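You operate a simulated robot arm through the tools that you are given. There is no shell and no other tool.

You run a simulated two-armed robot. Do the job below in one go: nothing can be reset, and whatever is moved stays where it is left.

JOB
Put roll 59 away in the drawer and slide the blue collar onto its shaft.
Fine: the collar comes from the same drawer; shut it after.

The check looks at the end state, three seconds after you hand in, the way a careful person would. Anything else that was tipped, shoved, dropped, spilled or broken makes it a failure.

ROBOT AND FRAMES
Two 6-joint arms with fingered hands on one trunk that stands fixed in place. Base frame: the origin is at the foot of the trunk, x ahead of it, y to its left, z up. Readings come in m, degrees, newtons and seconds.
The left shoulder is at [0.02, 0.157, 0.829], the right one opposite. With the tool pointing down near the work surface each hand reaches from about 0.4 to 0.84 m from the base axis, measured 20 degrees to its own side. Payload 4.1 kg a hand.
The TCP of each hand is the grasp point between the finger pads, 0.033 m short of the fingertips. In the tool frame z runs along the fingers and y along their closing line. The gripper opens to 0.112 m; its body begins 0.039 m behind the TCP. The gripper is a hand of 4 fingers: y runs from the thumb to the fingers, the wrist lies at [-0.016, -0.118, -0.2] in the tool frame, and closing takes about 1.5 s.
Orientation is that of the tool frame in the base frame, as a unit quaternion [w, x, y, z]. With the fingers straight down and the wrist toward the robot, the tool's x, y and z point along [0, 1, 0], [1, 0, 0] and [0, 0, -1] of the base frame.

CONTROLS
- The arms move only by the tool drive_tool. It takes "left_targets", "right_targets" or both (then of equal length, played together; a hand with none holds still); each is a list of rows, each a list of 6 numbers: the turn, a rotation vector about the tool's x, y, z in degrees, then the shift along the tool's x, y, z in m. In form: [[rx, ry, rz, tx, ty, tz], ...]. A call has 1 to 20 rows; each row shifts and turns the commanded pose from where the row before left it, along the tool's axes as they then stand. "left_gripper" and "right_gripper" are, for a hand that has rows, the opening, from 0 (shut) to 1 (fully open), set as the call begins (left out, the last holds). Each row takes 0.2 s and may step no farther than 0.05 m and 8.6 degrees from the row before; otherwise, or with a gripper value out of range, the whole call is refused. A pose out of reach is approached as far as the arm can. The call stops where the force on the tool passes 50 N (or 10 N more than at its start, if that is more) or the arm is blocked; 0.2 s more then pass. Each finger travels about 0.072 m/s and halts on what it meets, pressing with about 29 N; the grip force reading is that of the motor and also rises with nothing between the fingers. The clock runs only during rows and for 0.2 s after the last one: add rows that do not move to give the fingers time. The reply holds the time, the measured pose of the TCP, the force on the tool along the base axes, the opening and the grip force, in the units named above and with some noise, with the torque about the TCP (base axes, N m) and any sound that the robot's microphone picked up.
- Cameras (640 x 400 px; columns grow to the right, rows downward): "scene" is now at [0.0493, 0.0302, 1.4577]; the picture's right is [0.36, -0.93, 0.00], its down [-0.58, -0.23, -0.78] and it looks along [0.73, 0.28, -0.63] (base axes); focal length 242 px, centre (320, 200). "left" rides on the left gripper at [-0.066, -0.089, -0.13] in its tool frame; the picture's right is [-0.79, -0.29, 0.54], its down [0.55, -0.71, 0.44] and it looks along [0.26, 0.64, 0.72] (tool axes); focal length 247 px, centre (320, 200). "right" rides on the right gripper at [0.066, -0.089, -0.13] in its tool frame; the picture's right is [-0.79, 0.29, -0.54], its down [-0.55, -0.71, 0.44] and it looks along [-0.26, 0.64, 0.72] (tool axes); focal length 247 px, centre (320, 200). There is no depth. A picture from a camera that has moved, and an enlarged one, comes with that camera's place and axes in the base frame and with its lens.
- camera(camera): a new picture of that camera. No time passes.
- finger_targets(index, middle, ring, thumb_bend, thumb_turn, hand): sets how far each is bent, from 0 (flat) to 100 (curled in); at 30 the hand is open as for a grip, at 70 the pads meet at the TCP. One left out holds its place. A second passes; each finger stops where it meets its share of the squeeze, and holds until it gets a number again. A gripper value or a shape takes the hand back. It gives what a move gives, with no picture; readings hold the bend of each and the force on the fingers (four entries, about 0 where the hand has none), thumb and palm. thumb_turn goes from beside the hand (0) to across from the fingers (100), as for a grip.
- grasp_type(shape, hand): the hand has 4 fingers and takes this shape, open, in about a second: jaw (thumb against the fingers, like two jaws); tri (thumb and two fingers); tip (a fingertip pinch); poke (one finger out to press); point (the index stretched); flat (the hand flat); cup (the hand cupped); fist (a fist). The gripper value then closes the fingers along that shape, each until it touches; the sizes above hold for jaw. It gives what a move gives, with no picture.
- pan_tilt(pan, tilt): turns the head with the scene camera to pan (to the left, within 86 degrees either way) and tilt (down, from -29 to 69), counted from straight ahead of the robot. It gives what a move gives.
- enlarge(camera, box): a new picture of the part [left, top, right, bottom] of that camera's present view, enlarged. No time passes.
- sign_off(): hands the job in; it is judged then, once.

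Nothing tells you positions but the pictures and the camera data. Unless the task says otherwise, let go and move clear before handing in.

The tools are called after "Request:" as a command line: name --argument value ..., lists and objects as JSON in quotes. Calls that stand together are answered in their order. drive_tool: Moves the arms, as the interface text tells. Its arguments: {"type":"object","properties":{"left_targets":{"type":"array","items":{"type":"array","items":{"type":"number"}}},"left_gripper":{"type":"number"},"right_targets":{"type":"array","items":{"type":"array","items":{"type":"number"}}},"right_gripper":{"type":"number"}},"required":[]} The other tools are called the same way: grasp_type (shape, hand) gives the hand a shape; finger_targets (index, middle, ring, thumb_bend, thumb_turn, hand) moves the fingers one by one; pan_tilt (pan, tilt) turns the head that bears the scene camera; camera (camera) takes a picture; enlarge (camera, box) takes an enlarged picture of a part of a camera's view; sign_off () hands the job in.

At the start:

```text
clock: 0.0
left_position: [0.502, 0.2198, 1.1835]
left_tcp_rot: [-0.001, 0.695, 0.719, 0.0]
left_contact_force: [-0.3, -0.9, 0.1]
left_moment: [-0.01, -0.01, 0.0]
left_opening: 0.1116
left_grasp_force: 0.1
left_shape: jaw
left_bend: [30.0, 30.0, 30.0, 30.0, 98.0]
left_finger forces: [0.1, 0.1, 0.0, 0.0, 0.0, 0.1]
right_position: [0.5371, -0.1545, 1.1024]
right_tcp_rot: [0.0, 0.694, 0.72, 0.0]
right_contact_force: [0.3, -0.2, 0.0]
right_moment: [0.0, -0.04, 0.0]
right_opening: 0.1118
right_grasp_force: 0.0
right_shape: jaw
right_bend: [30.0, 30.0, 30.0, 30.0, 98.0]
right_finger forces: [0.1, 0.0, 0.0, 0.0, 0.1, 0.0]
head pan, tilt (commanded): [21.4, 38.7]
```

scene: 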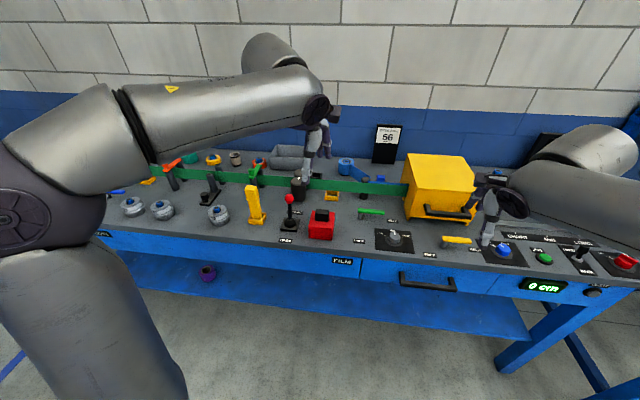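
right: 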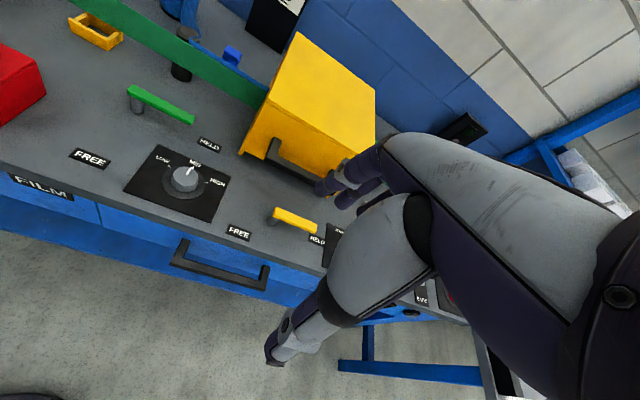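
left: 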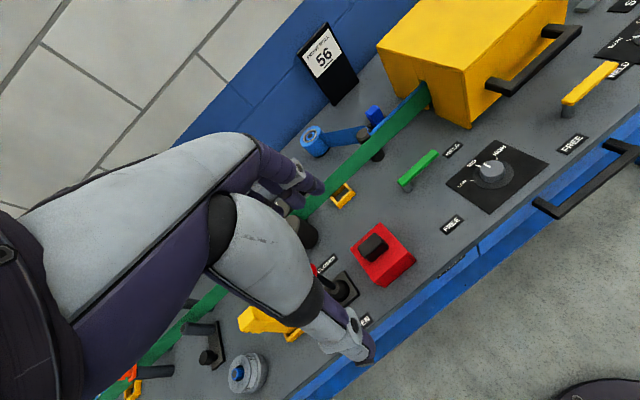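

I see a workbench with a green film web, a yellow machine box, several rolls at the left, and a drawer with a black handle in the front of the bench. I will look closer before moving anything.

Request:
enlarge --camera "scene" --box '[80, 130, 300, 270]'

Request:
enlarge --camera "scene" --box '[260, 120, 480, 300]'

Request:
enlarge --camera "scene" --box '[440, 200, 640, 320]'

Request:
enlarge --camera "left" --box '[90, 200, 410, 400]'

```text
2.86 times, centred on (190, 200) of scene
camera zoom: at [0.0493, 0.0302, 1.4577], right [0.36, -0.93, 0.0], down [-0.58, -0.23, -0.78], along [0.73, 0.28, -0.63], focal length 692 px, centre (691, 200)
```

zoom: 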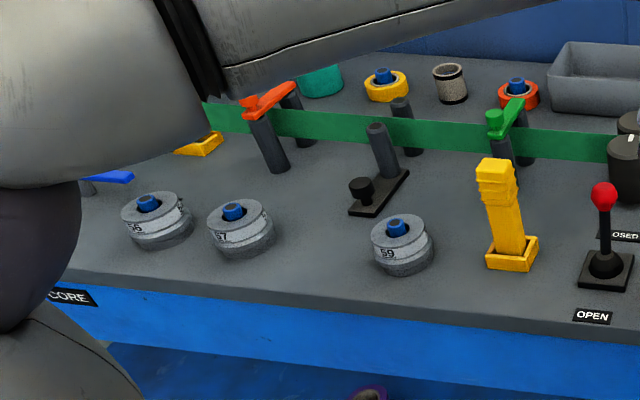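

```text
2.22 times, centred on (370, 210) of scene
camera zoom: at [0.0493, 0.0302, 1.4577], right [0.36, -0.93, 0.0], down [-0.58, -0.23, -0.78], along [0.73, 0.28, -0.63], focal length 538 px, centre (209, 178)
```

zoom: 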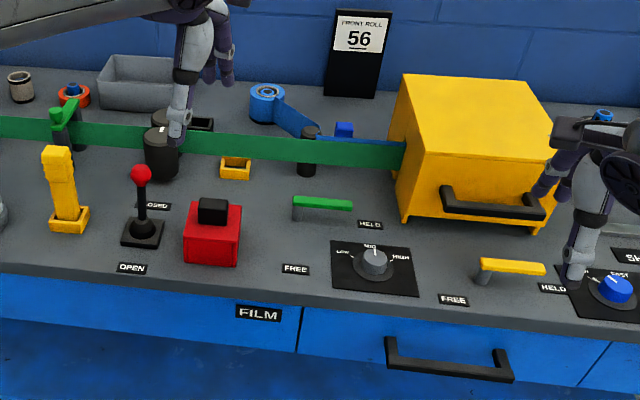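

```text
3.20 times, centred on (540, 260) of scene
camera zoom: at [0.0493, 0.0302, 1.4577], right [0.36, -0.93, 0.0], down [-0.58, -0.23, -0.78], along [0.73, 0.28, -0.63], focal length 774 px, centre (-384, 8)
```

zoom: 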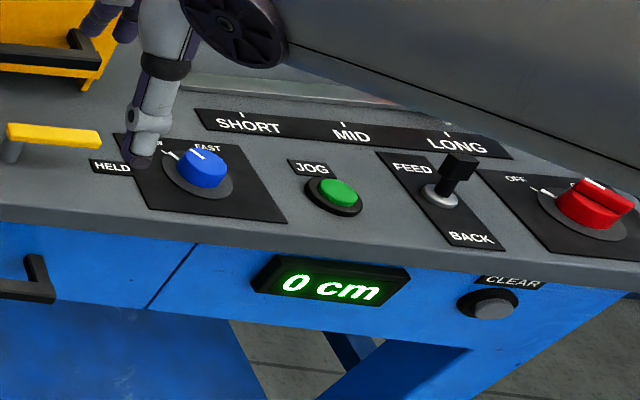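

```text
2.00 times, centred on (250, 300) of left
camera zoom: at [0.4164, 0.1528, 1.3149], right [-0.26, -0.8, -0.54], down [-0.73, 0.53, -0.44], along [0.63, 0.28, -0.72], focal length 494 px, centre (460, 0)
```

zoom: 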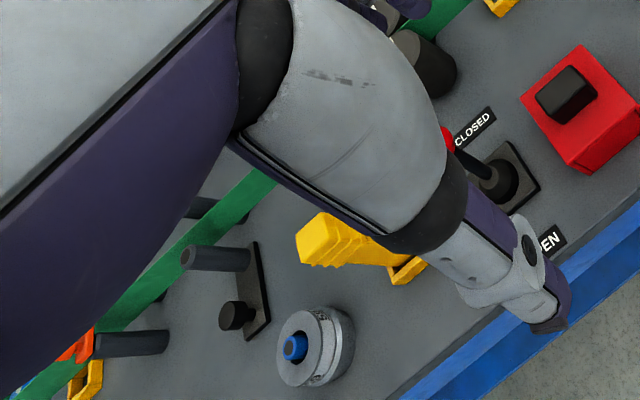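

Roll 59 stands at the left-front of the bench, and the drawer handle is in the middle front. I'll turn the head to view the left and right parts and the front panels better.

Request:
pan_tilt --pan 50 --tilt 45

Request:
camera --camera "scene"

Request:
pan_tilt --pan 0 --tilt 50

Request:
camera --camera "scene"

Request:
pan_tilt --pan -45 --tilt 40

Request:
camera --camera "scene"

```text
clock: 0.9
left_position: [0.5029, 0.221, 1.1841]
left_tcp_rot: [0.0, 0.695, 0.719, 0.0]
left_contact_force: [0.4, 0.2, 0.1]
left_moment: [0.01, -0.03, 0.01]
left_opening: 0.1115
left_grasp_force: 0.0
left_shape: jaw
left_bend: [30.0, 30.0, 30.0, 30.0, 98.0]
left_finger forces: [0.0, 0.0, 0.0, 0.0, 0.1, 0.1]
right_position: [0.5359, -0.1547, 1.1023]
right_tcp_rot: [0.001, 0.694, 0.72, 0.0]
right_contact_force: [0.2, 0.5, -0.8]
right_moment: [0.0, -0.03, 0.01]
right_opening: 0.1116
right_grasp_force: 0.0
right_shape: jaw
right_bend: [30.0, 30.0, 30.0, 30.0, 98.0]
right_finger forces: [0.0, 0.0, 0.0, 0.1, 0.0, 0.1]
head pan, tilt (commanded): [50.0, 45.0]
```

```text
taken
camera scene: at [0.0217, 0.0612, 1.4485], right [0.77, -0.64, 0.0], down [-0.45, -0.54, -0.71], along [0.46, 0.54, -0.71], focal length 242 px, centre (320, 200)
```

scene: 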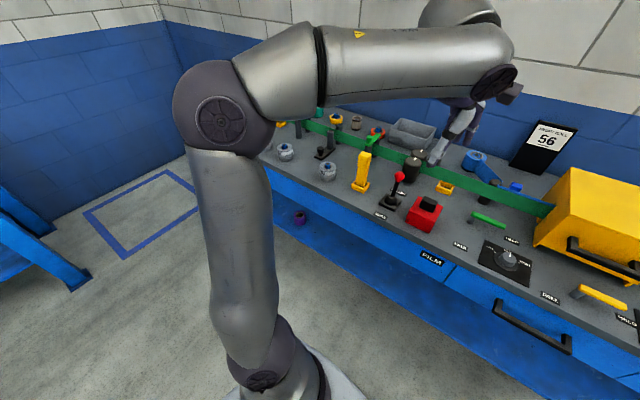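

```text
clock: 2.1
left_position: [0.5024, 0.22, 1.184]
left_tcp_rot: [0.0, 0.694, 0.72, 0.0]
left_contact_force: [-0.2, -0.1, 0.5]
left_moment: [-0.02, 0.02, -0.03]
left_opening: 0.1118
left_grasp_force: 0.0
left_shape: jaw
left_bend: [30.0, 30.0, 30.0, 30.0, 98.0]
left_finger forces: [0.0, 0.0, 0.1, 0.0, 0.0, 0.0]
right_position: [0.5359, -0.1541, 1.1016]
right_tcp_rot: [0.0, 0.694, 0.72, 0.0]
right_contact_force: [0.0, -0.5, -0.1]
right_moment: [-0.02, 0.0, 0.0]
right_opening: 0.1115
right_grasp_force: 0.1
right_shape: jaw
right_bend: [30.0, 30.0, 30.0, 30.0, 98.0]
right_finger forces: [0.1, 0.0, 0.0, 0.0, 0.0, 0.1]
head pan, tilt (commanded): [0.0, 50.0]
```

```text
taken
camera scene: at [0.0464, -0.001, 1.4416], right [0.0, -1.0, 0.0], down [-0.77, 0.0, -0.64], along [0.64, 0.0, -0.77], focal length 242 px, centre (320, 200)
```

scene: 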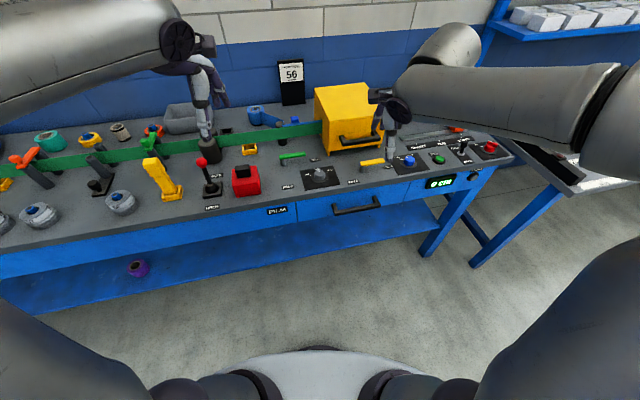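

```text
clock: 3.2
left_position: [0.5029, 0.2208, 1.184]
left_tcp_rot: [0.0, 0.695, 0.719, 0.0]
left_contact_force: [-0.5, -0.3, 0.7]
left_moment: [0.01, 0.01, 0.01]
left_opening: 0.1115
left_grasp_force: 0.0
left_shape: jaw
left_bend: [30.0, 30.0, 30.0, 30.0, 98.0]
left_finger forces: [0.1, 0.0, 0.0, 0.0, 0.1, 0.1]
right_position: [0.5355, -0.155, 1.1021]
right_tcp_rot: [0.0, 0.694, 0.72, 0.0]
right_contact_force: [0.3, -0.3, 0.9]
right_moment: [0.02, -0.01, -0.02]
right_opening: 0.1117
right_grasp_force: 0.0
right_shape: jaw
right_bend: [30.0, 30.0, 30.0, 30.0, 98.0]
right_finger forces: [0.0, 0.0, 0.0, 0.0, 0.0, 0.0]
head pan, tilt (commanded): [-45.0, 40.0]
```

```text
taken
camera scene: at [0.0296, -0.0612, 1.4557], right [-0.71, -0.71, 0.0], down [-0.46, 0.45, -0.77], along [0.54, -0.54, -0.64], focal length 242 px, centre (320, 200)
```

scene: 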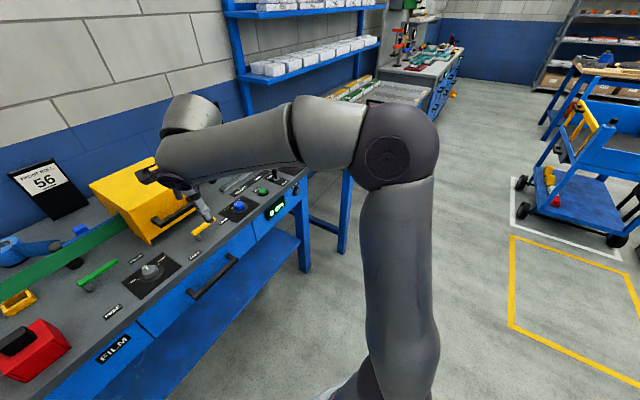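

The drawer sits right of "FILM" with a black handle. I'll point the head back left and zoom in on the rolls and their labels.

Request:
pan_tilt --pan 20 --tilt 48

Request:
camera --camera "scene"

Request:
enlarge --camera "scene" --box '[100, 130, 260, 230]'

Request:
enlarge --camera "scene" --box '[200, 130, 360, 230]'

Request:
enlarge --camera "scene" --box '[320, 180, 480, 280]'

Request:
enlarge --camera "scene" --box '[100, 80, 260, 180]'

```text
clock: 4.6
left_position: [0.5027, 0.2198, 1.1845]
left_tcp_rot: [-0.001, 0.695, 0.719, 0.0]
left_contact_force: [0.3, 0.4, -1.0]
left_moment: [-0.01, 0.01, 0.04]
left_opening: 0.1119
left_grasp_force: 0.1
left_shape: jaw
left_bend: [30.0, 30.0, 30.0, 30.0, 98.0]
left_finger forces: [0.0, 0.0, 0.1, 0.0, 0.1, 0.1]
right_position: [0.5364, -0.1543, 1.1024]
right_tcp_rot: [0.0, 0.694, 0.72, 0.0]
right_contact_force: [-0.5, -0.2, -0.6]
right_moment: [0.01, 0.02, -0.02]
right_opening: 0.1117
right_grasp_force: 0.1
right_shape: jaw
right_bend: [30.0, 30.0, 30.0, 30.0, 98.0]
right_finger forces: [0.1, 0.0, 0.0, 0.0, 0.0, 0.0]
head pan, tilt (commanded): [20.0, 48.0]
```

```text
taken
camera scene: at [0.0435, 0.0258, 1.4443], right [0.34, -0.94, 0.0], down [-0.7, -0.25, -0.67], along [0.63, 0.23, -0.74], focal length 242 px, centre (320, 200)
```

scene: 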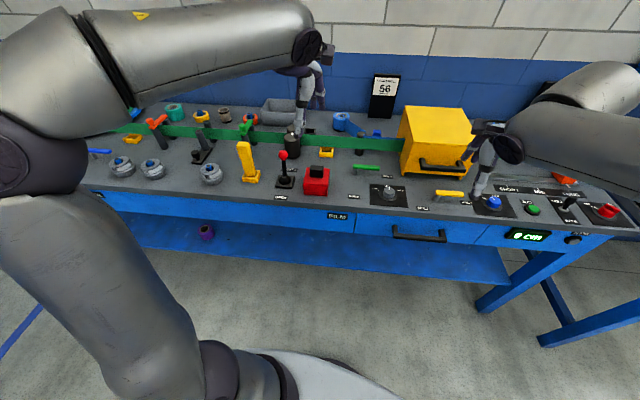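

```text
4.00 times, centred on (180, 180) of scene
camera zoom: at [0.0435, 0.0258, 1.4443], right [0.34, -0.94, 0.0], down [-0.7, -0.25, -0.67], along [0.63, 0.23, -0.74], focal length 968 px, centre (880, 280)
```

zoom: 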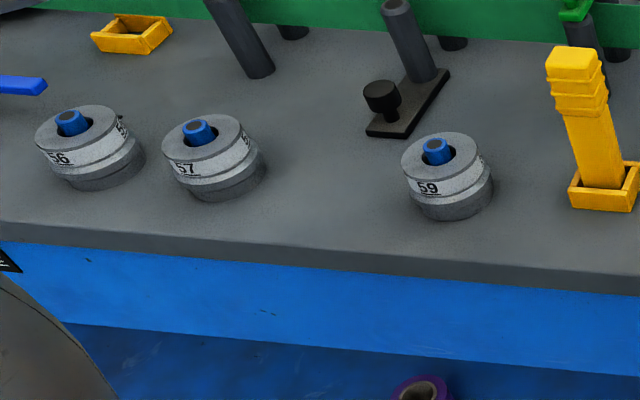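

```text
4.00 times, centred on (280, 180) of scene
camera zoom: at [0.0435, 0.0258, 1.4443], right [0.34, -0.94, 0.0], down [-0.7, -0.25, -0.67], along [0.63, 0.23, -0.74], focal length 968 px, centre (480, 280)
```

zoom: 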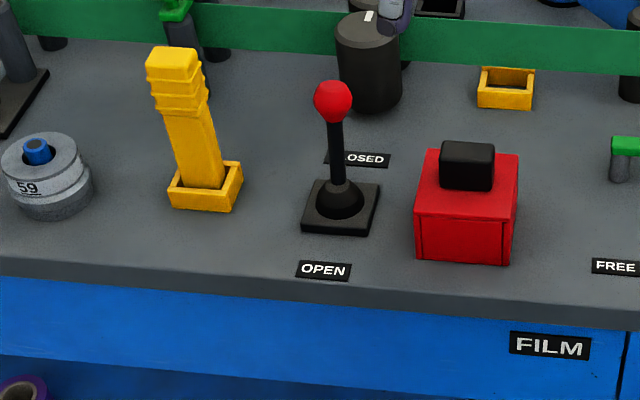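

```text
4.00 times, centred on (400, 230) of scene
camera zoom: at [0.0435, 0.0258, 1.4443], right [0.34, -0.94, 0.0], down [-0.7, -0.25, -0.67], along [0.63, 0.23, -0.74], focal length 968 px, centre (0, 80)
```

zoom: 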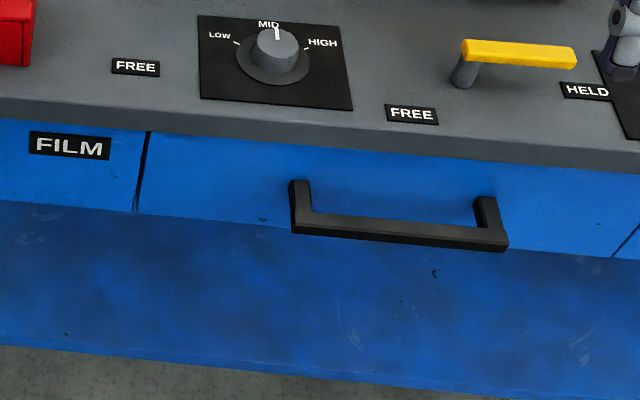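

```text
4.00 times, centred on (180, 130) of scene
camera zoom: at [0.0435, 0.0258, 1.4443], right [0.34, -0.94, 0.0], down [-0.7, -0.25, -0.67], along [0.63, 0.23, -0.74], focal length 968 px, centre (880, 480)
```

zoom: 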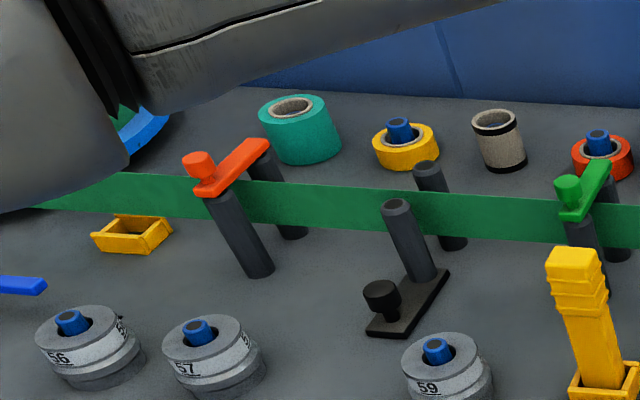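

Roll 59 is at roughly (0.52, 0.60), its blue peg top at z≈0.90, with the bench top near z≈0.84. Next I take close looks at the drawer handle from the wrist cameras.

Request:
enlarge --camera "right" --box '[100, 180, 340, 330]'

Request:
enlarge --camera "left" --box '[440, 100, 640, 225]'

Request:
enlarge --camera "scene" --box '[60, 140, 140, 190]'

Request:
enlarge --camera "scene" --box '[180, 140, 260, 190]'

Request:
enlarge --camera "scene" --box '[380, 200, 480, 262]'

Request:
enlarge --camera "scene" --box '[240, 90, 400, 190]'

```text
2.67 times, centred on (220, 255) of right
camera zoom: at [0.4438, -0.0906, 1.2324], right [0.31, -0.78, 0.54], down [-0.69, -0.58, -0.44], along [0.65, -0.23, -0.72], focal length 659 px, centre (587, 53)
```

zoom: 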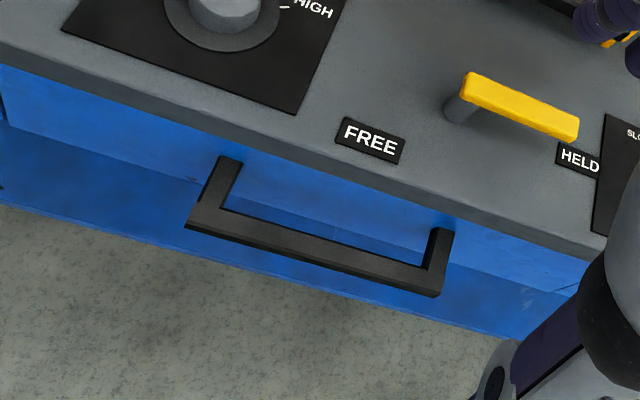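

```text
3.20 times, centred on (540, 162) of left
camera zoom: at [0.4164, 0.1528, 1.3149], right [-0.26, -0.8, -0.54], down [-0.73, 0.53, -0.44], along [0.63, 0.28, -0.72], focal length 790 px, centre (-384, 320)
```

zoom: 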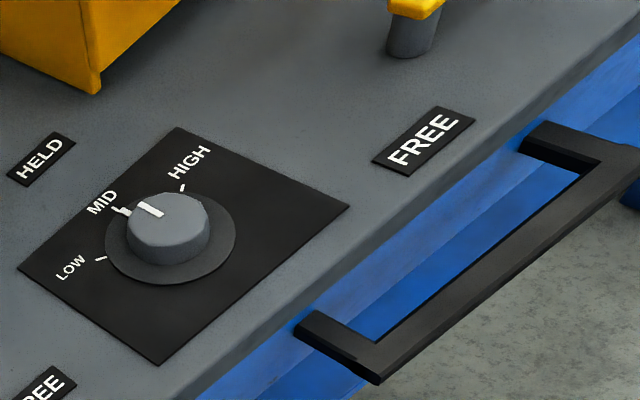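

```text
8.00 times, centred on (100, 165) of scene
camera zoom: at [0.0435, 0.0258, 1.4443], right [0.34, -0.94, 0.0], down [-0.7, -0.25, -0.67], along [0.63, 0.23, -0.74], focal length 1936 px, centre (2080, 480)
```

zoom: 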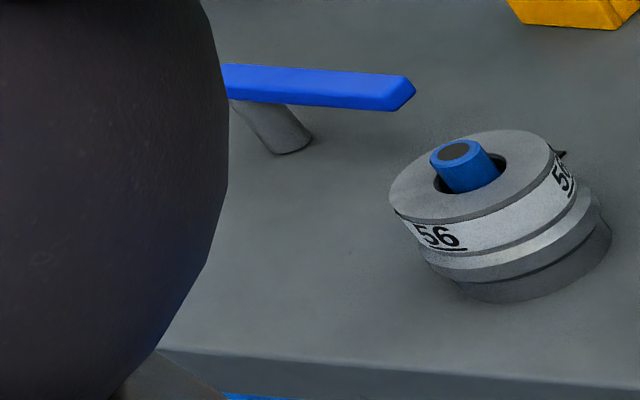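

```text
8.00 times, centred on (220, 165) of scene
camera zoom: at [0.0435, 0.0258, 1.4443], right [0.34, -0.94, 0.0], down [-0.7, -0.25, -0.67], along [0.63, 0.23, -0.74], focal length 1936 px, centre (1120, 480)
```

zoom: 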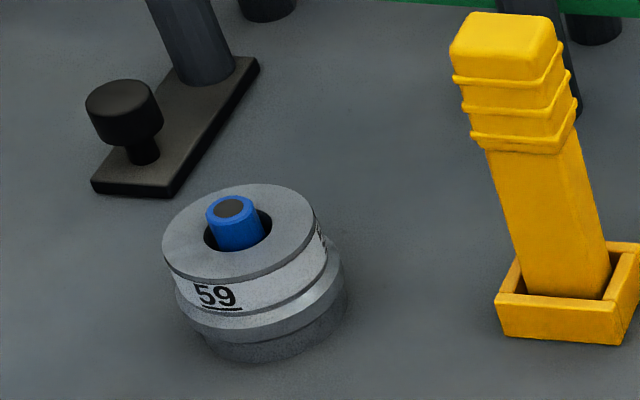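

```text
6.40 times, centred on (430, 231) of scene
camera zoom: at [0.0435, 0.0258, 1.4443], right [0.34, -0.94, 0.0], down [-0.7, -0.25, -0.67], along [0.63, 0.23, -0.74], focal length 1549 px, centre (-384, 2)
```

zoom: 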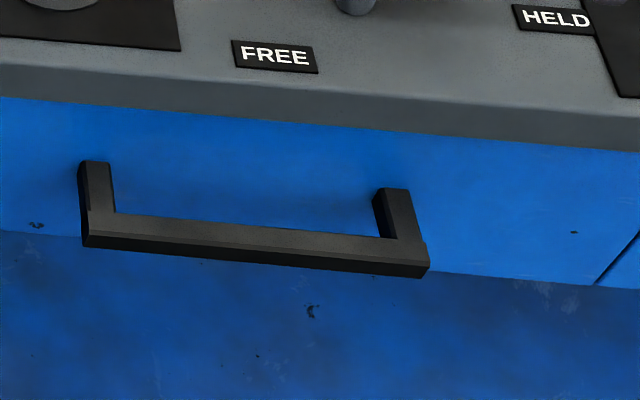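

```text
4.00 times, centred on (320, 140) of scene
camera zoom: at [0.0435, 0.0258, 1.4443], right [0.34, -0.94, 0.0], down [-0.7, -0.25, -0.67], along [0.63, 0.23, -0.74], focal length 968 px, centre (320, 440)
```

zoom: 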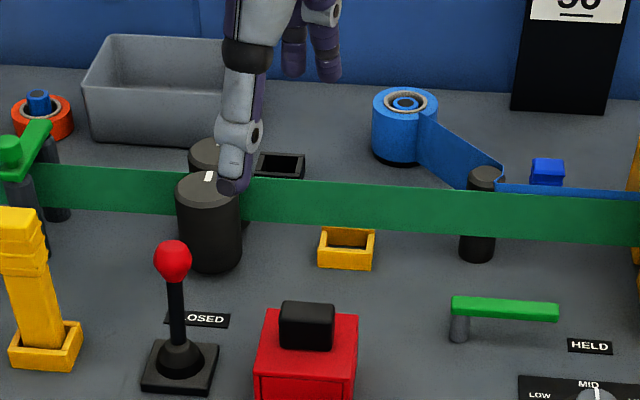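

The bench appears yawed about 13.6° (its right end is farther away), with the handle bar centred near (0.59, -0.14, 0.74). I'll move the right hand toward the handle for a closer view, and shift the left hand left to look at roll 59.

Request:
drive_tool --right_targets '[[0, 0, -5.75, 0, -0.01, 0.03], [0, 0, -5.75, 0, -0.01, 0.03], [0, 0, 0, 0, 0, 0.03], [0, 0, 0, 0, 0, 0.03], [0, 0, 0, 0, 0, 0.03], [0, 0, 0, 0, 0, 0.03]]' --left_targets '[[0, 0, 0, 0.04, -0.02, 0], [0, 0, 0, 0.04, -0.02, 0], [0, 0, 0, 0.04, -0.02, 0], [0, 0, 0, 0.04, -0.02, 0], [0, 0, 0, 0.04, -0.02, 0], [0, 0, 0, 0.02, 0, 0]]'

Request:
camera --camera "right"

Request:
camera --camera "left"

Request:
camera --camera "scene"

```text
clock: 6.0
left_position: [0.3937, 0.4368, 1.183]
left_tcp_rot: [0.0, 0.694, 0.72, 0.001]
left_contact_force: [0.0, -0.7, 0.0]
left_moment: [0.01, 0.03, 0.01]
left_opening: 0.1117
left_grasp_force: 0.0
left_shape: jaw
left_bend: [30.0, 30.0, 30.0, 30.0, 98.0]
left_finger forces: [0.0, 0.0, 0.0, 0.0, 0.1, 0.1]
right_position: [0.5154, -0.156, 0.9215]
right_tcp_rot: [-0.001, 0.618, 0.786, 0.0]
right_contact_force: [0.0, 0.1, 0.4]
right_moment: [0.0, 0.01, -0.02]
right_opening: 0.1117
right_grasp_force: 0.0
right_shape: jaw
right_bend: [30.0, 30.0, 30.0, 30.0, 98.0]
right_finger forces: [0.0, 0.0, 0.1, 0.1, 0.0, 0.1]
head pan, tilt (commanded): [20.0, 48.0]
```

```text
taken
camera right: at [0.4131, -0.1122, 1.0517], right [0.47, -0.7, 0.54], down [-0.56, -0.7, -0.44], along [0.68, -0.1, -0.72], focal length 247 px, centre (320, 200)
```

right: 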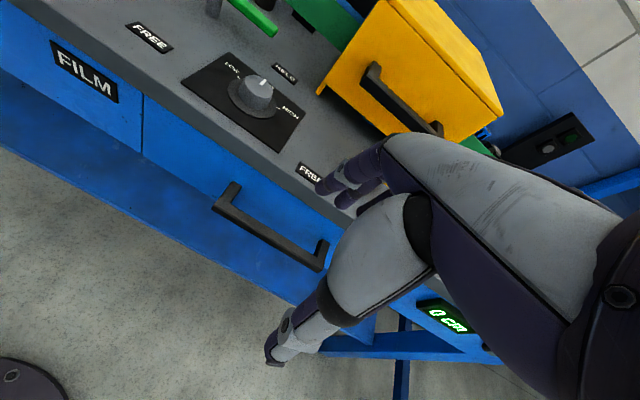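

```text
taken
camera left: at [0.3073, 0.369, 1.3139], right [-0.26, -0.8, -0.54], down [-0.73, 0.53, -0.44], along [0.63, 0.28, -0.72], focal length 247 px, centre (320, 200)
```

left: 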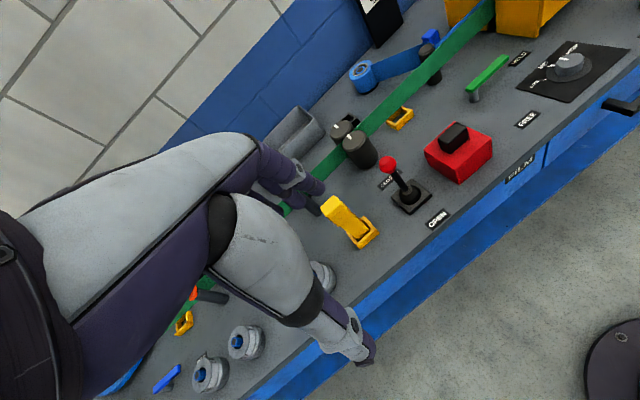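

```text
taken
camera scene: at [0.0432, 0.0258, 1.4443], right [0.34, -0.94, 0.0], down [-0.7, -0.25, -0.67], along [0.63, 0.23, -0.74], focal length 242 px, centre (320, 200)
```

scene: 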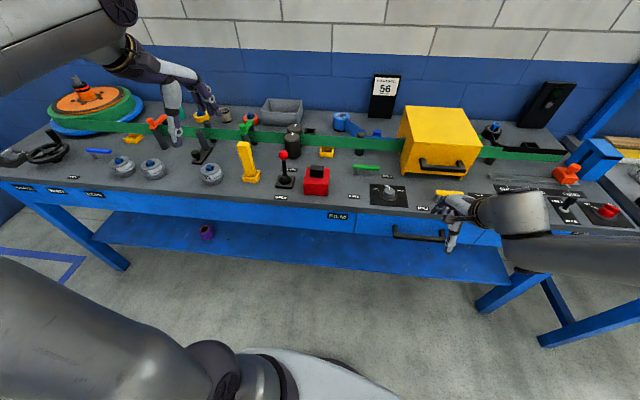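

Now the left side of the machine is visible: a big green roll with an orange hub and more labelled controls. I'll zoom in on those before touching anything.

Request:
enlarge --camera "scene" --box '[0, 60, 240, 210]'

Request:
enlarge --camera "scene" --box '[0, 110, 120, 200]'

Request:
enlarge --camera "left" --box '[140, 300, 300, 400]'

Request:
enlarge --camera "right" --box '[180, 140, 380, 290]'

Request:
enlarge --camera "scene" --box '[440, 80, 640, 230]'

```text
2.67 times, centred on (120, 135) of scene
camera zoom: at [0.0432, 0.0258, 1.4443], right [0.34, -0.94, 0.0], down [-0.7, -0.25, -0.67], along [0.63, 0.23, -0.74], focal length 645 px, centre (853, 373)
```

zoom: 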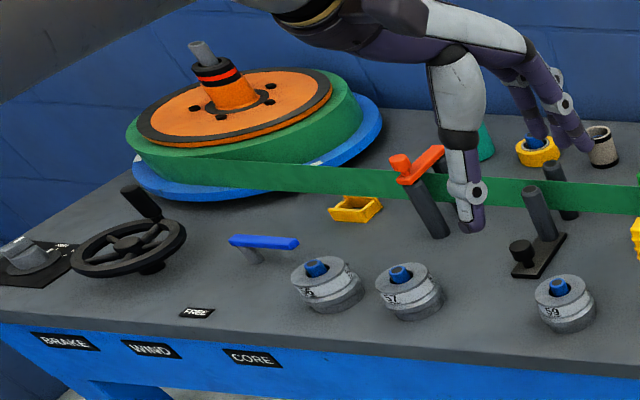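

```text
4.44 times, centred on (60, 155) of scene
camera zoom: at [0.0432, 0.0258, 1.4443], right [0.34, -0.94, 0.0], down [-0.7, -0.25, -0.67], along [0.63, 0.23, -0.74], focal length 1076 px, centre (1476, 400)
```

zoom: 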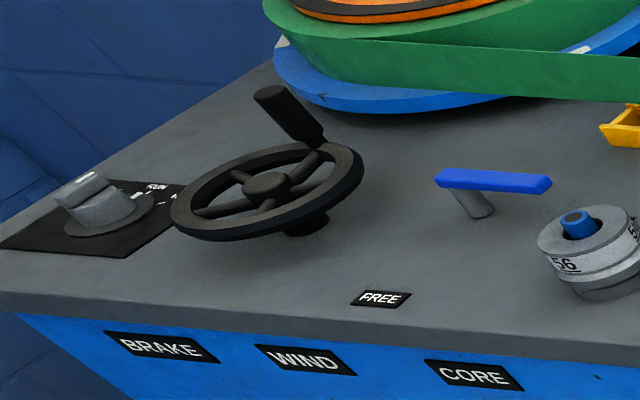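

```text
4.00 times, centred on (220, 350) of left
camera zoom: at [0.3073, 0.369, 1.3139], right [-0.26, -0.8, -0.54], down [-0.73, 0.53, -0.44], along [0.63, 0.28, -0.72], focal length 988 px, centre (720, -400)
```

zoom: 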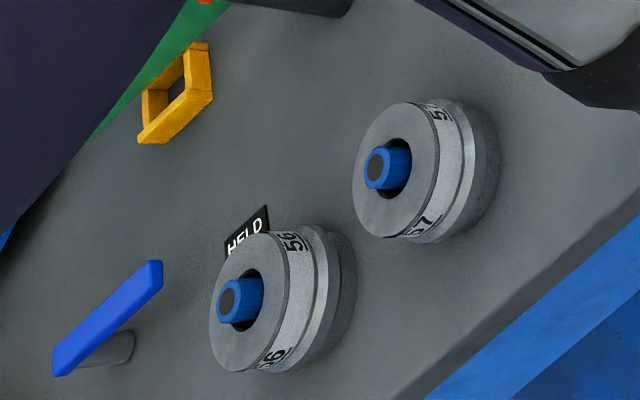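

```text
2.67 times, centred on (280, 215) of right
camera zoom: at [0.4131, -0.1122, 1.0517], right [0.47, -0.7, 0.54], down [-0.56, -0.7, -0.44], along [0.68, -0.1, -0.72], focal length 659 px, centre (427, 160)
```

zoom: 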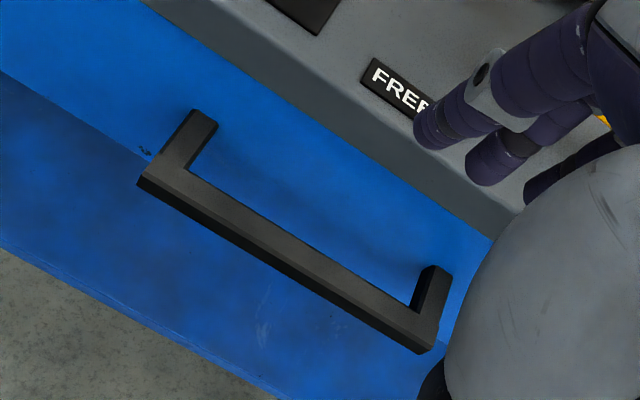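

```text
2.67 times, centred on (540, 155) of scene
camera zoom: at [0.0432, 0.0258, 1.4443], right [0.34, -0.94, 0.0], down [-0.7, -0.25, -0.67], along [0.63, 0.23, -0.74], focal length 645 px, centre (-267, 320)
```

zoom: 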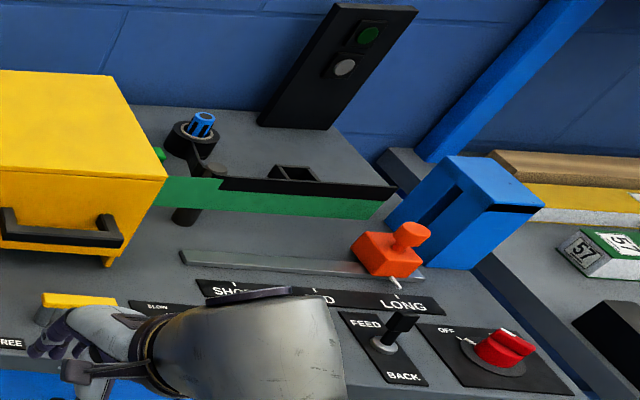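

The handle bar has roughly a 3 cm gap to the drawer face and sits under the bench edge, so I'll come in with the fingers tilted slightly toward the drawer. I'm lowering the right hand in front of the bench edge with a partly closed grip, then checking.

Request:
drive_tool --right_targets '[[-7.5, 0, 0, 0, 0, 0], [-7.5, 0, 0, 0, 0, 0], [0, 0, 0, 0, 0.003, 0.025], [0, 0, 0, 0, 0.003, 0.025], [0, 0, 0, 0, 0.003, 0.025], [0, 0, 0, 0, 0.002, 0.022], [0, 0, 0, 0, 0, 0]]' --right_gripper 0.6

Request:
camera --camera "right"

Request:
pan_tilt --pan -15 --tilt 55

Request:
enlarge --camera "scene" --box '[220, 100, 420, 230]'

```text
clock: 7.6
left_position: [0.3941, 0.4351, 1.1827]
left_tcp_rot: [0.0, 0.695, 0.719, 0.0]
left_contact_force: [-0.7, -0.1, -0.8]
left_moment: [-0.01, 0.01, 0.01]
left_opening: 0.1116
left_grasp_force: 0.0
left_shape: jaw
left_bend: [30.0, 30.0, 30.0, 30.0, 98.0]
left_finger forces: [0.0, 0.0, 0.1, 0.1, 0.0, 0.0]
right_position: [0.5652, -0.0764, 0.8922]
right_tcp_rot: [0.081, 0.616, 0.777, 0.099]
right_contact_force: [0.2, -0.3, -0.4]
right_moment: [-0.02, 0.01, 0.0]
right_opening: 0.0676
right_grasp_force: 0.0
right_shape: jaw
right_bend: [75.0, 40.0, 37.0, 65.0, 100.0]
right_finger forces: [0.1, 0.1, 0.0, 0.0, 0.1, 0.0]
right hand out of reach, approached as far as the arm can: row 2, 3, 4, 5, 6
head pan, tilt (commanded): [20.0, 48.0]
```

```text
taken
camera right: at [0.4332, -0.0376, 0.9953], right [0.32, -0.74, 0.6], down [-0.44, -0.67, -0.6], along [0.84, -0.07, -0.53], focal length 247 px, centre (320, 200)
```

right: 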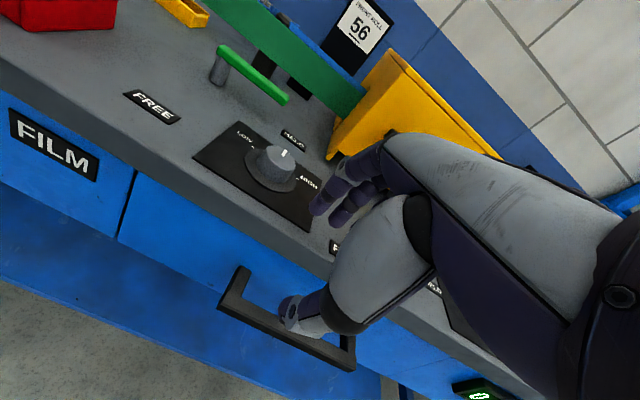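

```text
clock: 8.6
left_position: [0.3934, 0.4367, 1.1833]
left_tcp_rot: [0.0, 0.695, 0.719, -0.001]
left_contact_force: [-0.5, 0.2, 0.1]
left_moment: [0.01, 0.0, 0.03]
left_opening: 0.1114
left_grasp_force: 0.0
left_shape: jaw
left_bend: [30.0, 30.0, 30.0, 30.0, 98.0]
left_finger forces: [0.0, 0.0, 0.0, 0.0, 0.0, 0.0]
right_position: [0.5646, -0.0758, 0.8923]
right_tcp_rot: [0.082, 0.617, 0.777, 0.097]
right_contact_force: [-0.9, -0.8, -0.3]
right_moment: [0.02, 0.01, 0.01]
right_opening: 0.0678
right_grasp_force: 0.0
right_shape: jaw
right_bend: [75.0, 40.0, 37.0, 65.0, 100.0]
right_finger forces: [0.0, 0.2, 0.0, 0.1, 0.0, 0.0]
head pan, tilt (commanded): [-15.0, 55.0]
```

```text
3.08 times, centred on (320, 165) of scene
camera zoom: at [0.0391, -0.0197, 1.4351], right [-0.26, -0.97, 0.0], down [-0.79, 0.21, -0.57], along [0.55, -0.15, -0.82], focal length 745 px, centre (320, 308)
```

zoom: 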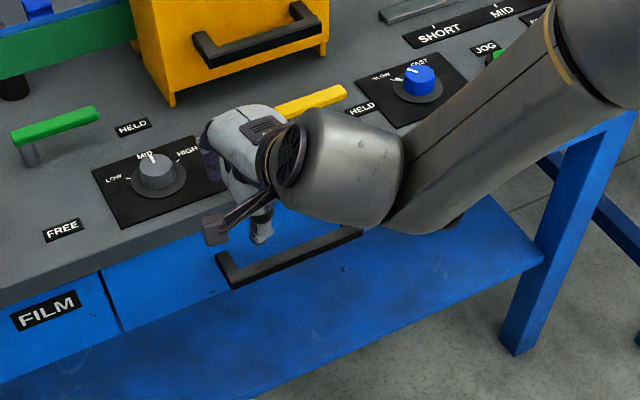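

The right arm can't take that tilted pose so near the trunk, so the left arm (farther from the handle) is better suited for the drawer. I'll back the right arm out, up and to the right to clear the way.

Request:
drive_tool --right_targets '[[0, 0, 0, 0, -0.003, -0.025], [0, 0, 0, 0, -0.003, -0.025], [0, 0, 0, 0, -0.003, -0.025], [0, 0, 0, 0, -0.002, -0.022], [7.5, 0, 0, 0, 0, 0], [7.5, 0, 0, 0, 0, 0], [0, 0, 0, 0, 0, -0.03], [0, 0, 0, -0.036, -0.009, -0.03], [0, 0, 0, -0.036, -0.009, -0.03], [0, 0, 0, -0.036, -0.009, -0.03], [0, 0, 0, -0.036, -0.009, -0.03], [0, 0, 0, -0.036, -0.009, -0.03], [0, 0, 0, -0.036, -0.009, 0], [0, 0, 0, -0.036, -0.009, 0], [0, 0, 0, -0.036, -0.009, 0]]' --right_gripper 1

Request:
pan_tilt --pan 0 --tilt 50

Request:
camera --camera "scene"

```text
clock: 11.8
left_position: [0.393, 0.4363, 1.1832]
left_tcp_rot: [0.0, 0.694, 0.72, 0.0]
left_contact_force: [-0.3, 0.6, -0.5]
left_moment: [-0.04, -0.02, 0.01]
left_opening: 0.1115
left_grasp_force: 0.1
left_shape: jaw
left_bend: [30.0, 30.0, 30.0, 30.0, 98.0]
left_finger forces: [0.0, 0.0, 0.1, 0.1, 0.0, 0.1]
right_position: [0.5279, -0.3825, 1.1629]
right_tcp_rot: [0.0, 0.618, 0.786, 0.001]
right_contact_force: [-0.8, 0.1, -0.2]
right_moment: [-0.03, 0.03, 0.0]
right_opening: 0.1117
right_grasp_force: 0.1
right_shape: jaw
right_bend: [30.0, 30.0, 30.0, 30.0, 98.0]
right_finger forces: [0.1, 0.0, 0.0, 0.0, 0.0, 0.1]
head pan, tilt (commanded): [-15.0, 55.0]
```

```text
clock: 12.6
left_position: [0.395, 0.4358, 1.1845]
left_tcp_rot: [0.001, 0.695, 0.719, 0.0]
left_contact_force: [0.7, -1.4, 0.1]
left_moment: [0.01, -0.02, 0.03]
left_opening: 0.1117
left_grasp_force: 0.0
left_shape: jaw
left_bend: [30.0, 30.0, 30.0, 30.0, 98.0]
left_finger forces: [0.1, 0.0, 0.0, 0.1, 0.1, 0.1]
right_position: [0.5286, -0.3825, 1.1615]
right_tcp_rot: [0.0, 0.618, 0.786, 0.0]
right_contact_force: [0.2, -0.2, 0.5]
right_moment: [-0.03, -0.01, 0.0]
right_opening: 0.1117
right_grasp_force: 0.1
right_shape: jaw
right_bend: [30.0, 30.0, 30.0, 30.0, 98.0]
right_finger forces: [0.0, 0.0, 0.0, 0.0, 0.0, 0.0]
head pan, tilt (commanded): [0.0, 50.0]
```

```text
taken
camera scene: at [0.0464, -0.0012, 1.4416], right [0.0, -1.0, 0.0], down [-0.77, 0.0, -0.64], along [0.64, 0.0, -0.77], focal length 242 px, centre (320, 200)
```

scene: 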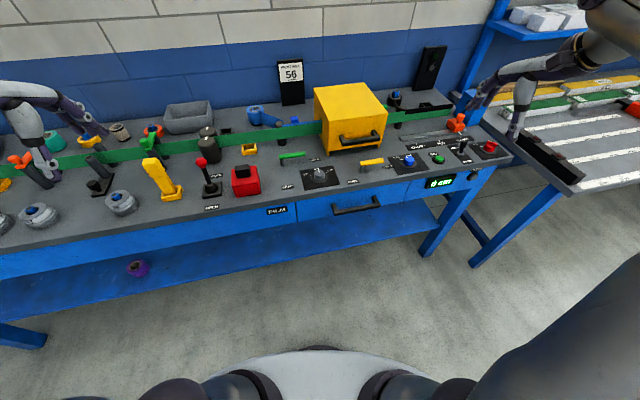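

With both arms out of the way the drawer is in full view. I'll zoom in to refine the handle geometry.

Request:
enlarge --camera "scene" --box '[290, 170, 410, 245]'

Request:
enlarge --camera "scene" --box '[370, 80, 530, 180]'

Request:
enlarge --camera "scene" --box '[0, 120, 160, 220]'

```text
5.33 times, centred on (350, 208) of scene
camera zoom: at [0.0464, -0.0012, 1.4416], right [0.0, -1.0, 0.0], down [-0.77, 0.0, -0.64], along [0.64, 0.0, -0.77], focal length 1291 px, centre (160, 160)
```

zoom: 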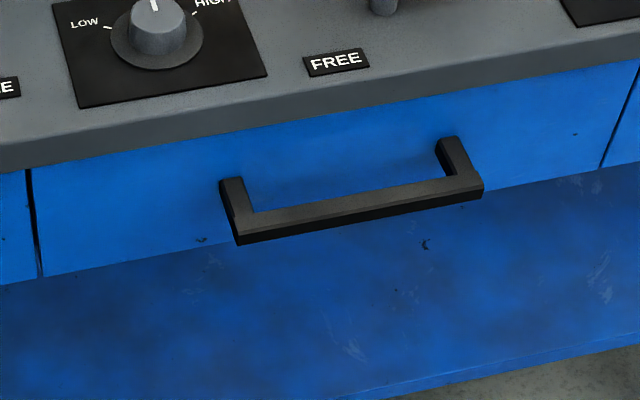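

```text
4.00 times, centred on (450, 130) of scene
camera zoom: at [0.0464, -0.0012, 1.4416], right [0.0, -1.0, 0.0], down [-0.77, 0.0, -0.64], along [0.64, 0.0, -0.77], focal length 968 px, centre (-200, 480)
```

zoom: 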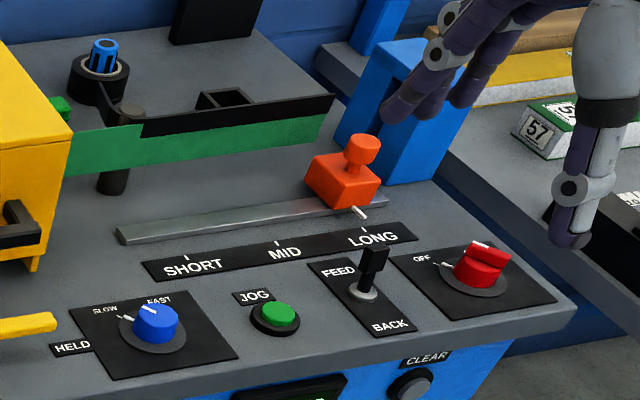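

```text
4.00 times, centred on (80, 170) of scene
camera zoom: at [0.0464, -0.0012, 1.4416], right [0.0, -1.0, 0.0], down [-0.77, 0.0, -0.64], along [0.64, 0.0, -0.77], focal length 968 px, centre (1280, 320)
```

zoom: 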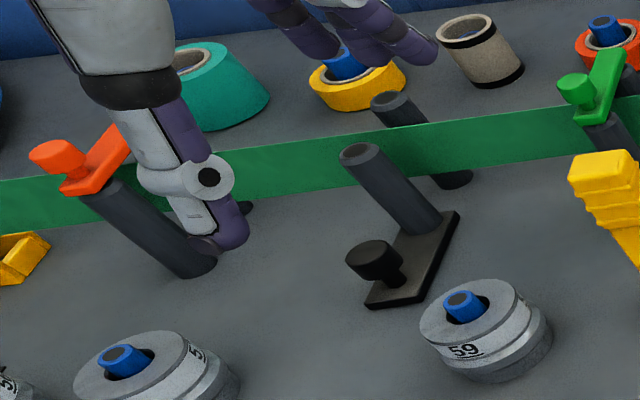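

Handle bar: about 1.8 cm deep, 1.4 cm high, at z≈0.738. I'll bring the left hand across at height to above the handle, aligned with the bench, and look.

Request:
drive_tool --left_targets '[[0, 0, -5.8, 0, 0, 0], [0, 0, -5.8, 0, 0, 0], [0, 0, 0, -0.0466, -0.002, 0], [0, 0, 0, -0.0466, -0.002, 0], [0, 0, 0, -0.0466, -0.002, 0], [0, 0, 0, -0.0466, -0.002, 0], [0, 0, 0, -0.0466, -0.002, 0], [0, 0, 0, -0.0466, -0.002, 0], [0, 0, 0, -0.0466, -0.002, 0], [0, 0, 0, -0.0466, -0.002, 0], [0, 0, 0, -0.0466, -0.002, 0], [0, 0, 0, -0.0466, -0.002, 0], [0, 0, 0, -0.0466, -0.002, 0], [0, 0, 0, -0.0466, -0.002, 0], [0, 0, 0, -0.0466, -0.002, 0], [0, 0, 0, 0, 0, 0.046], [0, 0, 0, 0, 0, 0.046], [0, 0, 0, 0, 0, 0.046], [0, 0, 0, 0, 0, 0.046], [0, 0, 0, 0, 0, 0.046]]' --right_targets '[[0, 0, 0, -0.025, 0, 0], [0, 0, 0, -0.025, 0, 0], [0, 0, 0, -0.025, 0, 0], [0, 0, 0, -0.025, 0, 0], [0, 0, 0, 0, 0, 0], [0, 0, 0, 0, 0, 0], [0, 0, 0, 0, 0, 0], [0, 0, 0, 0, 0, 0], [0, 0, 0, 0, 0, 0], [0, 0, 0, 0, 0, 0], [0, 0, 0, 0, 0, 0], [0, 0, 0, 0, 0, 0], [0, 0, 0, 0, 0, 0], [0, 0, 0, 0, 0, 0], [0, 0, 0, 0, 0, 0], [0, 0, 0, 0, 0, 0], [0, 0, 0, 0, 0, 0], [0, 0, 0, 0, 0, 0], [0, 0, 0, 0, 0, 0], [0, 0, 0, 0, 0, 0]]'

Request:
camera --camera "left"

Request:
camera --camera "scene"

```text
clock: 16.8
left_position: [0.5082, -0.1557, 0.95]
left_tcp_rot: [0.001, 0.619, 0.786, 0.0]
left_contact_force: [0.2, -0.1, -0.7]
left_moment: [0.0, -0.05, 0.01]
left_opening: 0.1115
left_grasp_force: 0.0
left_shape: jaw
left_bend: [30.0, 30.0, 30.0, 30.0, 98.0]
left_finger forces: [0.0, 0.1, 0.0, 0.0, 0.0, 0.0]
left hand out of reach, approached as far as the arm can: row 15
right_position: [0.5531, -0.479, 1.1635]
right_tcp_rot: [0.0, 0.618, 0.786, 0.0]
right_contact_force: [0.0, 1.1, 0.2]
right_moment: [0.03, -0.03, -0.01]
right_opening: 0.1117
right_grasp_force: 0.1
right_shape: jaw
right_bend: [30.0, 30.0, 30.0, 30.0, 98.0]
right_finger forces: [0.1, 0.0, 0.1, 0.0, 0.1, 0.0]
head pan, tilt (commanded): [0.0, 50.0]
```

```text
taken
camera left: at [0.4375, -0.2385, 1.081], right [-0.09, -0.84, -0.54], down [-0.82, 0.37, -0.44], along [0.56, 0.4, -0.72], focal length 247 px, centre (320, 200)
```

left: 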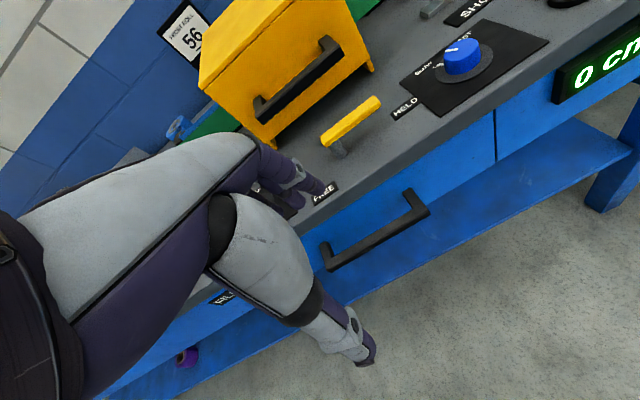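

```text
taken
camera scene: at [0.0462, -0.001, 1.4416], right [0.0, -1.0, 0.0], down [-0.77, 0.0, -0.64], along [0.64, 0.0, -0.77], focal length 242 px, centre (320, 200)
```

scene: 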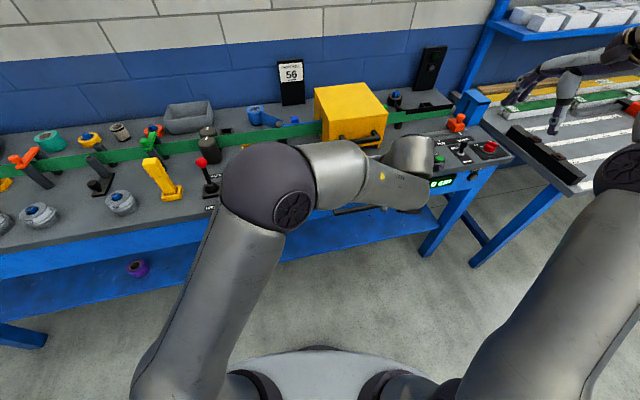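

The left hand is in line with the handle. I'll tilt it 12° and come down partway along the fingers' direction, then check clearance to the bench edge and the bar.

Request:
drive_tool --left_targets '[[-6, 0, 0, 0, 0, 0], [-6, 0, 0, 0, 0, 0], [0, 0, 0, 0, 0, 0.03], [0, 0, 0, 0, 0, 0.03], [0, 0, 0, 0, 0, 0.03]]'

Request:
camera --camera "left"

Request:
camera --camera "right"

```text
clock: 18.0
left_position: [0.5267, -0.1515, 0.8606]
left_tcp_rot: [0.064, 0.615, 0.782, 0.082]
left_contact_force: [-0.7, 0.0, 0.4]
left_moment: [0.0, -0.02, 0.01]
left_opening: 0.1117
left_grasp_force: 0.0
left_shape: jaw
left_bend: [30.0, 30.0, 30.0, 30.0, 98.0]
left_finger forces: [0.0, 0.1, 0.0, 0.1, 0.1, 0.1]
right_position: [0.5519, -0.4779, 1.1622]
right_tcp_rot: [0.001, 0.618, 0.786, 0.0]
right_contact_force: [0.6, -0.6, 1.1]
right_moment: [0.02, -0.06, -0.01]
right_opening: 0.1116
right_grasp_force: 0.1
right_shape: jaw
right_bend: [30.0, 30.0, 30.0, 30.0, 98.0]
right_finger forces: [0.0, 0.0, 0.0, 0.0, 0.0, 0.0]
head pan, tilt (commanded): [0.0, 50.0]
```

```text
taken
camera left: at [0.4315, -0.2399, 0.9698], right [0.02, -0.81, -0.59], down [-0.72, 0.4, -0.57], along [0.7, 0.43, -0.57], focal length 247 px, centre (320, 200)
```

left: 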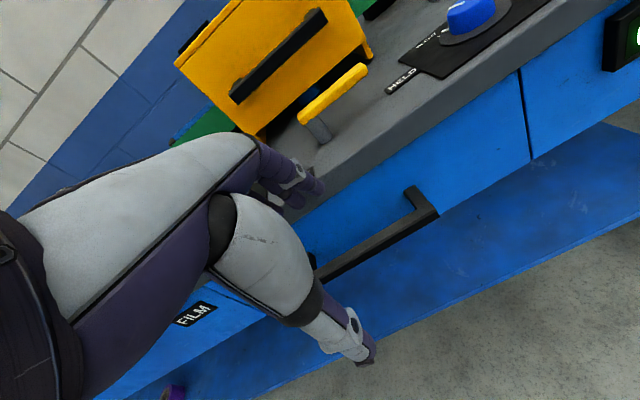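

```text
taken
camera right: at [0.4492, -0.4349, 1.2931], right [0.46, -0.7, 0.54], down [-0.56, -0.7, -0.44], along [0.69, -0.1, -0.72], focal length 247 px, centre (320, 200)
```

right: 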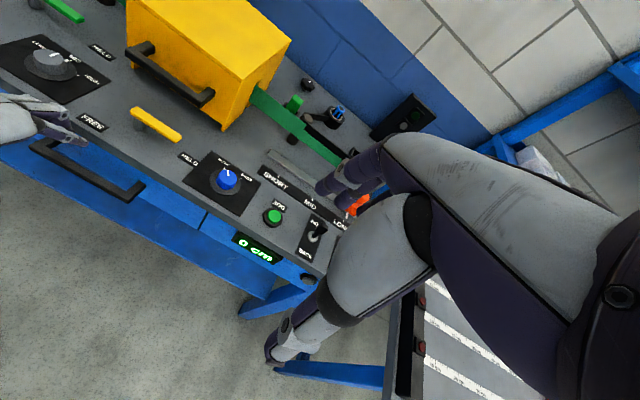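

The right wrist camera can watch this from the side; I'll turn the right hand toward the drawer for an external view before going lower.

Request:
drive_tool --right_targets '[[0, 0, -8.5, 0, 0, 0.02], [0, 0, -8.5, 0, 0, 0.02], [0, 0, -8.5, 0, 0, 0.02], [0, 0, 0, 0, 0, 0]]'

Request:
camera --camera "right"

```text
clock: 19.0
left_position: [0.5268, -0.151, 0.8618]
left_tcp_rot: [0.065, 0.615, 0.781, 0.083]
left_contact_force: [-0.5, 0.5, 1.2]
left_moment: [-0.01, 0.0, -0.04]
left_opening: 0.1117
left_grasp_force: 0.1
left_shape: jaw
left_bend: [30.0, 30.0, 30.0, 30.0, 98.0]
left_finger forces: [0.1, 0.0, 0.1, 0.1, 0.1, 0.0]
right_position: [0.552, -0.4788, 1.1028]
right_tcp_rot: [0.0, 0.429, 0.903, 0.0]
right_contact_force: [-0.3, 0.4, -0.7]
right_moment: [0.01, -0.03, 0.0]
right_opening: 0.1117
right_grasp_force: 0.2
right_shape: jaw
right_bend: [30.0, 30.0, 30.0, 30.0, 98.0]
right_finger forces: [0.0, 0.0, 0.0, 0.1, 0.0, 0.0]
head pan, tilt (commanded): [0.0, 50.0]
```

```text
taken
camera right: at [0.4406, -0.483, 1.2329], right [0.72, -0.43, 0.54], down [-0.2, -0.88, -0.44], along [0.66, 0.21, -0.72], focal length 247 px, centre (320, 200)
```

right: 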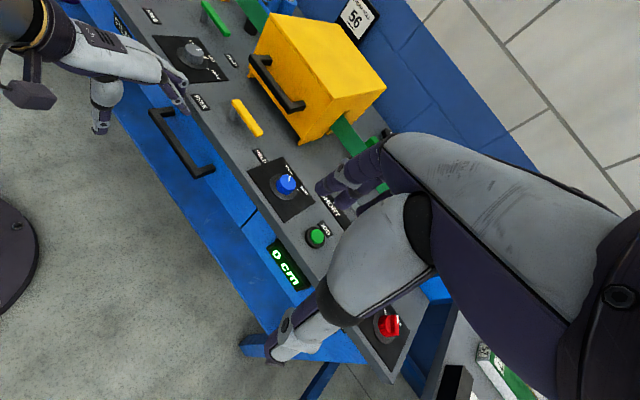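

Request:
enlarge --camera "right" --box '[60, 20, 240, 190]'

```text
2.35 times, centred on (150, 105) of right
camera zoom: at [0.4406, -0.483, 1.2329], right [0.72, -0.43, 0.54], down [-0.2, -0.88, -0.44], along [0.66, 0.21, -0.72], focal length 581 px, centre (720, 424)
```

zoom: 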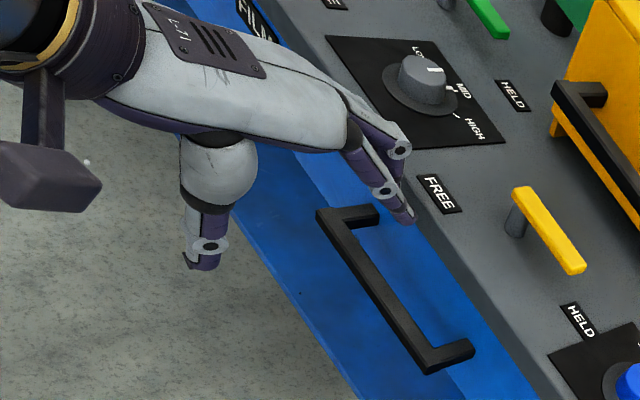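

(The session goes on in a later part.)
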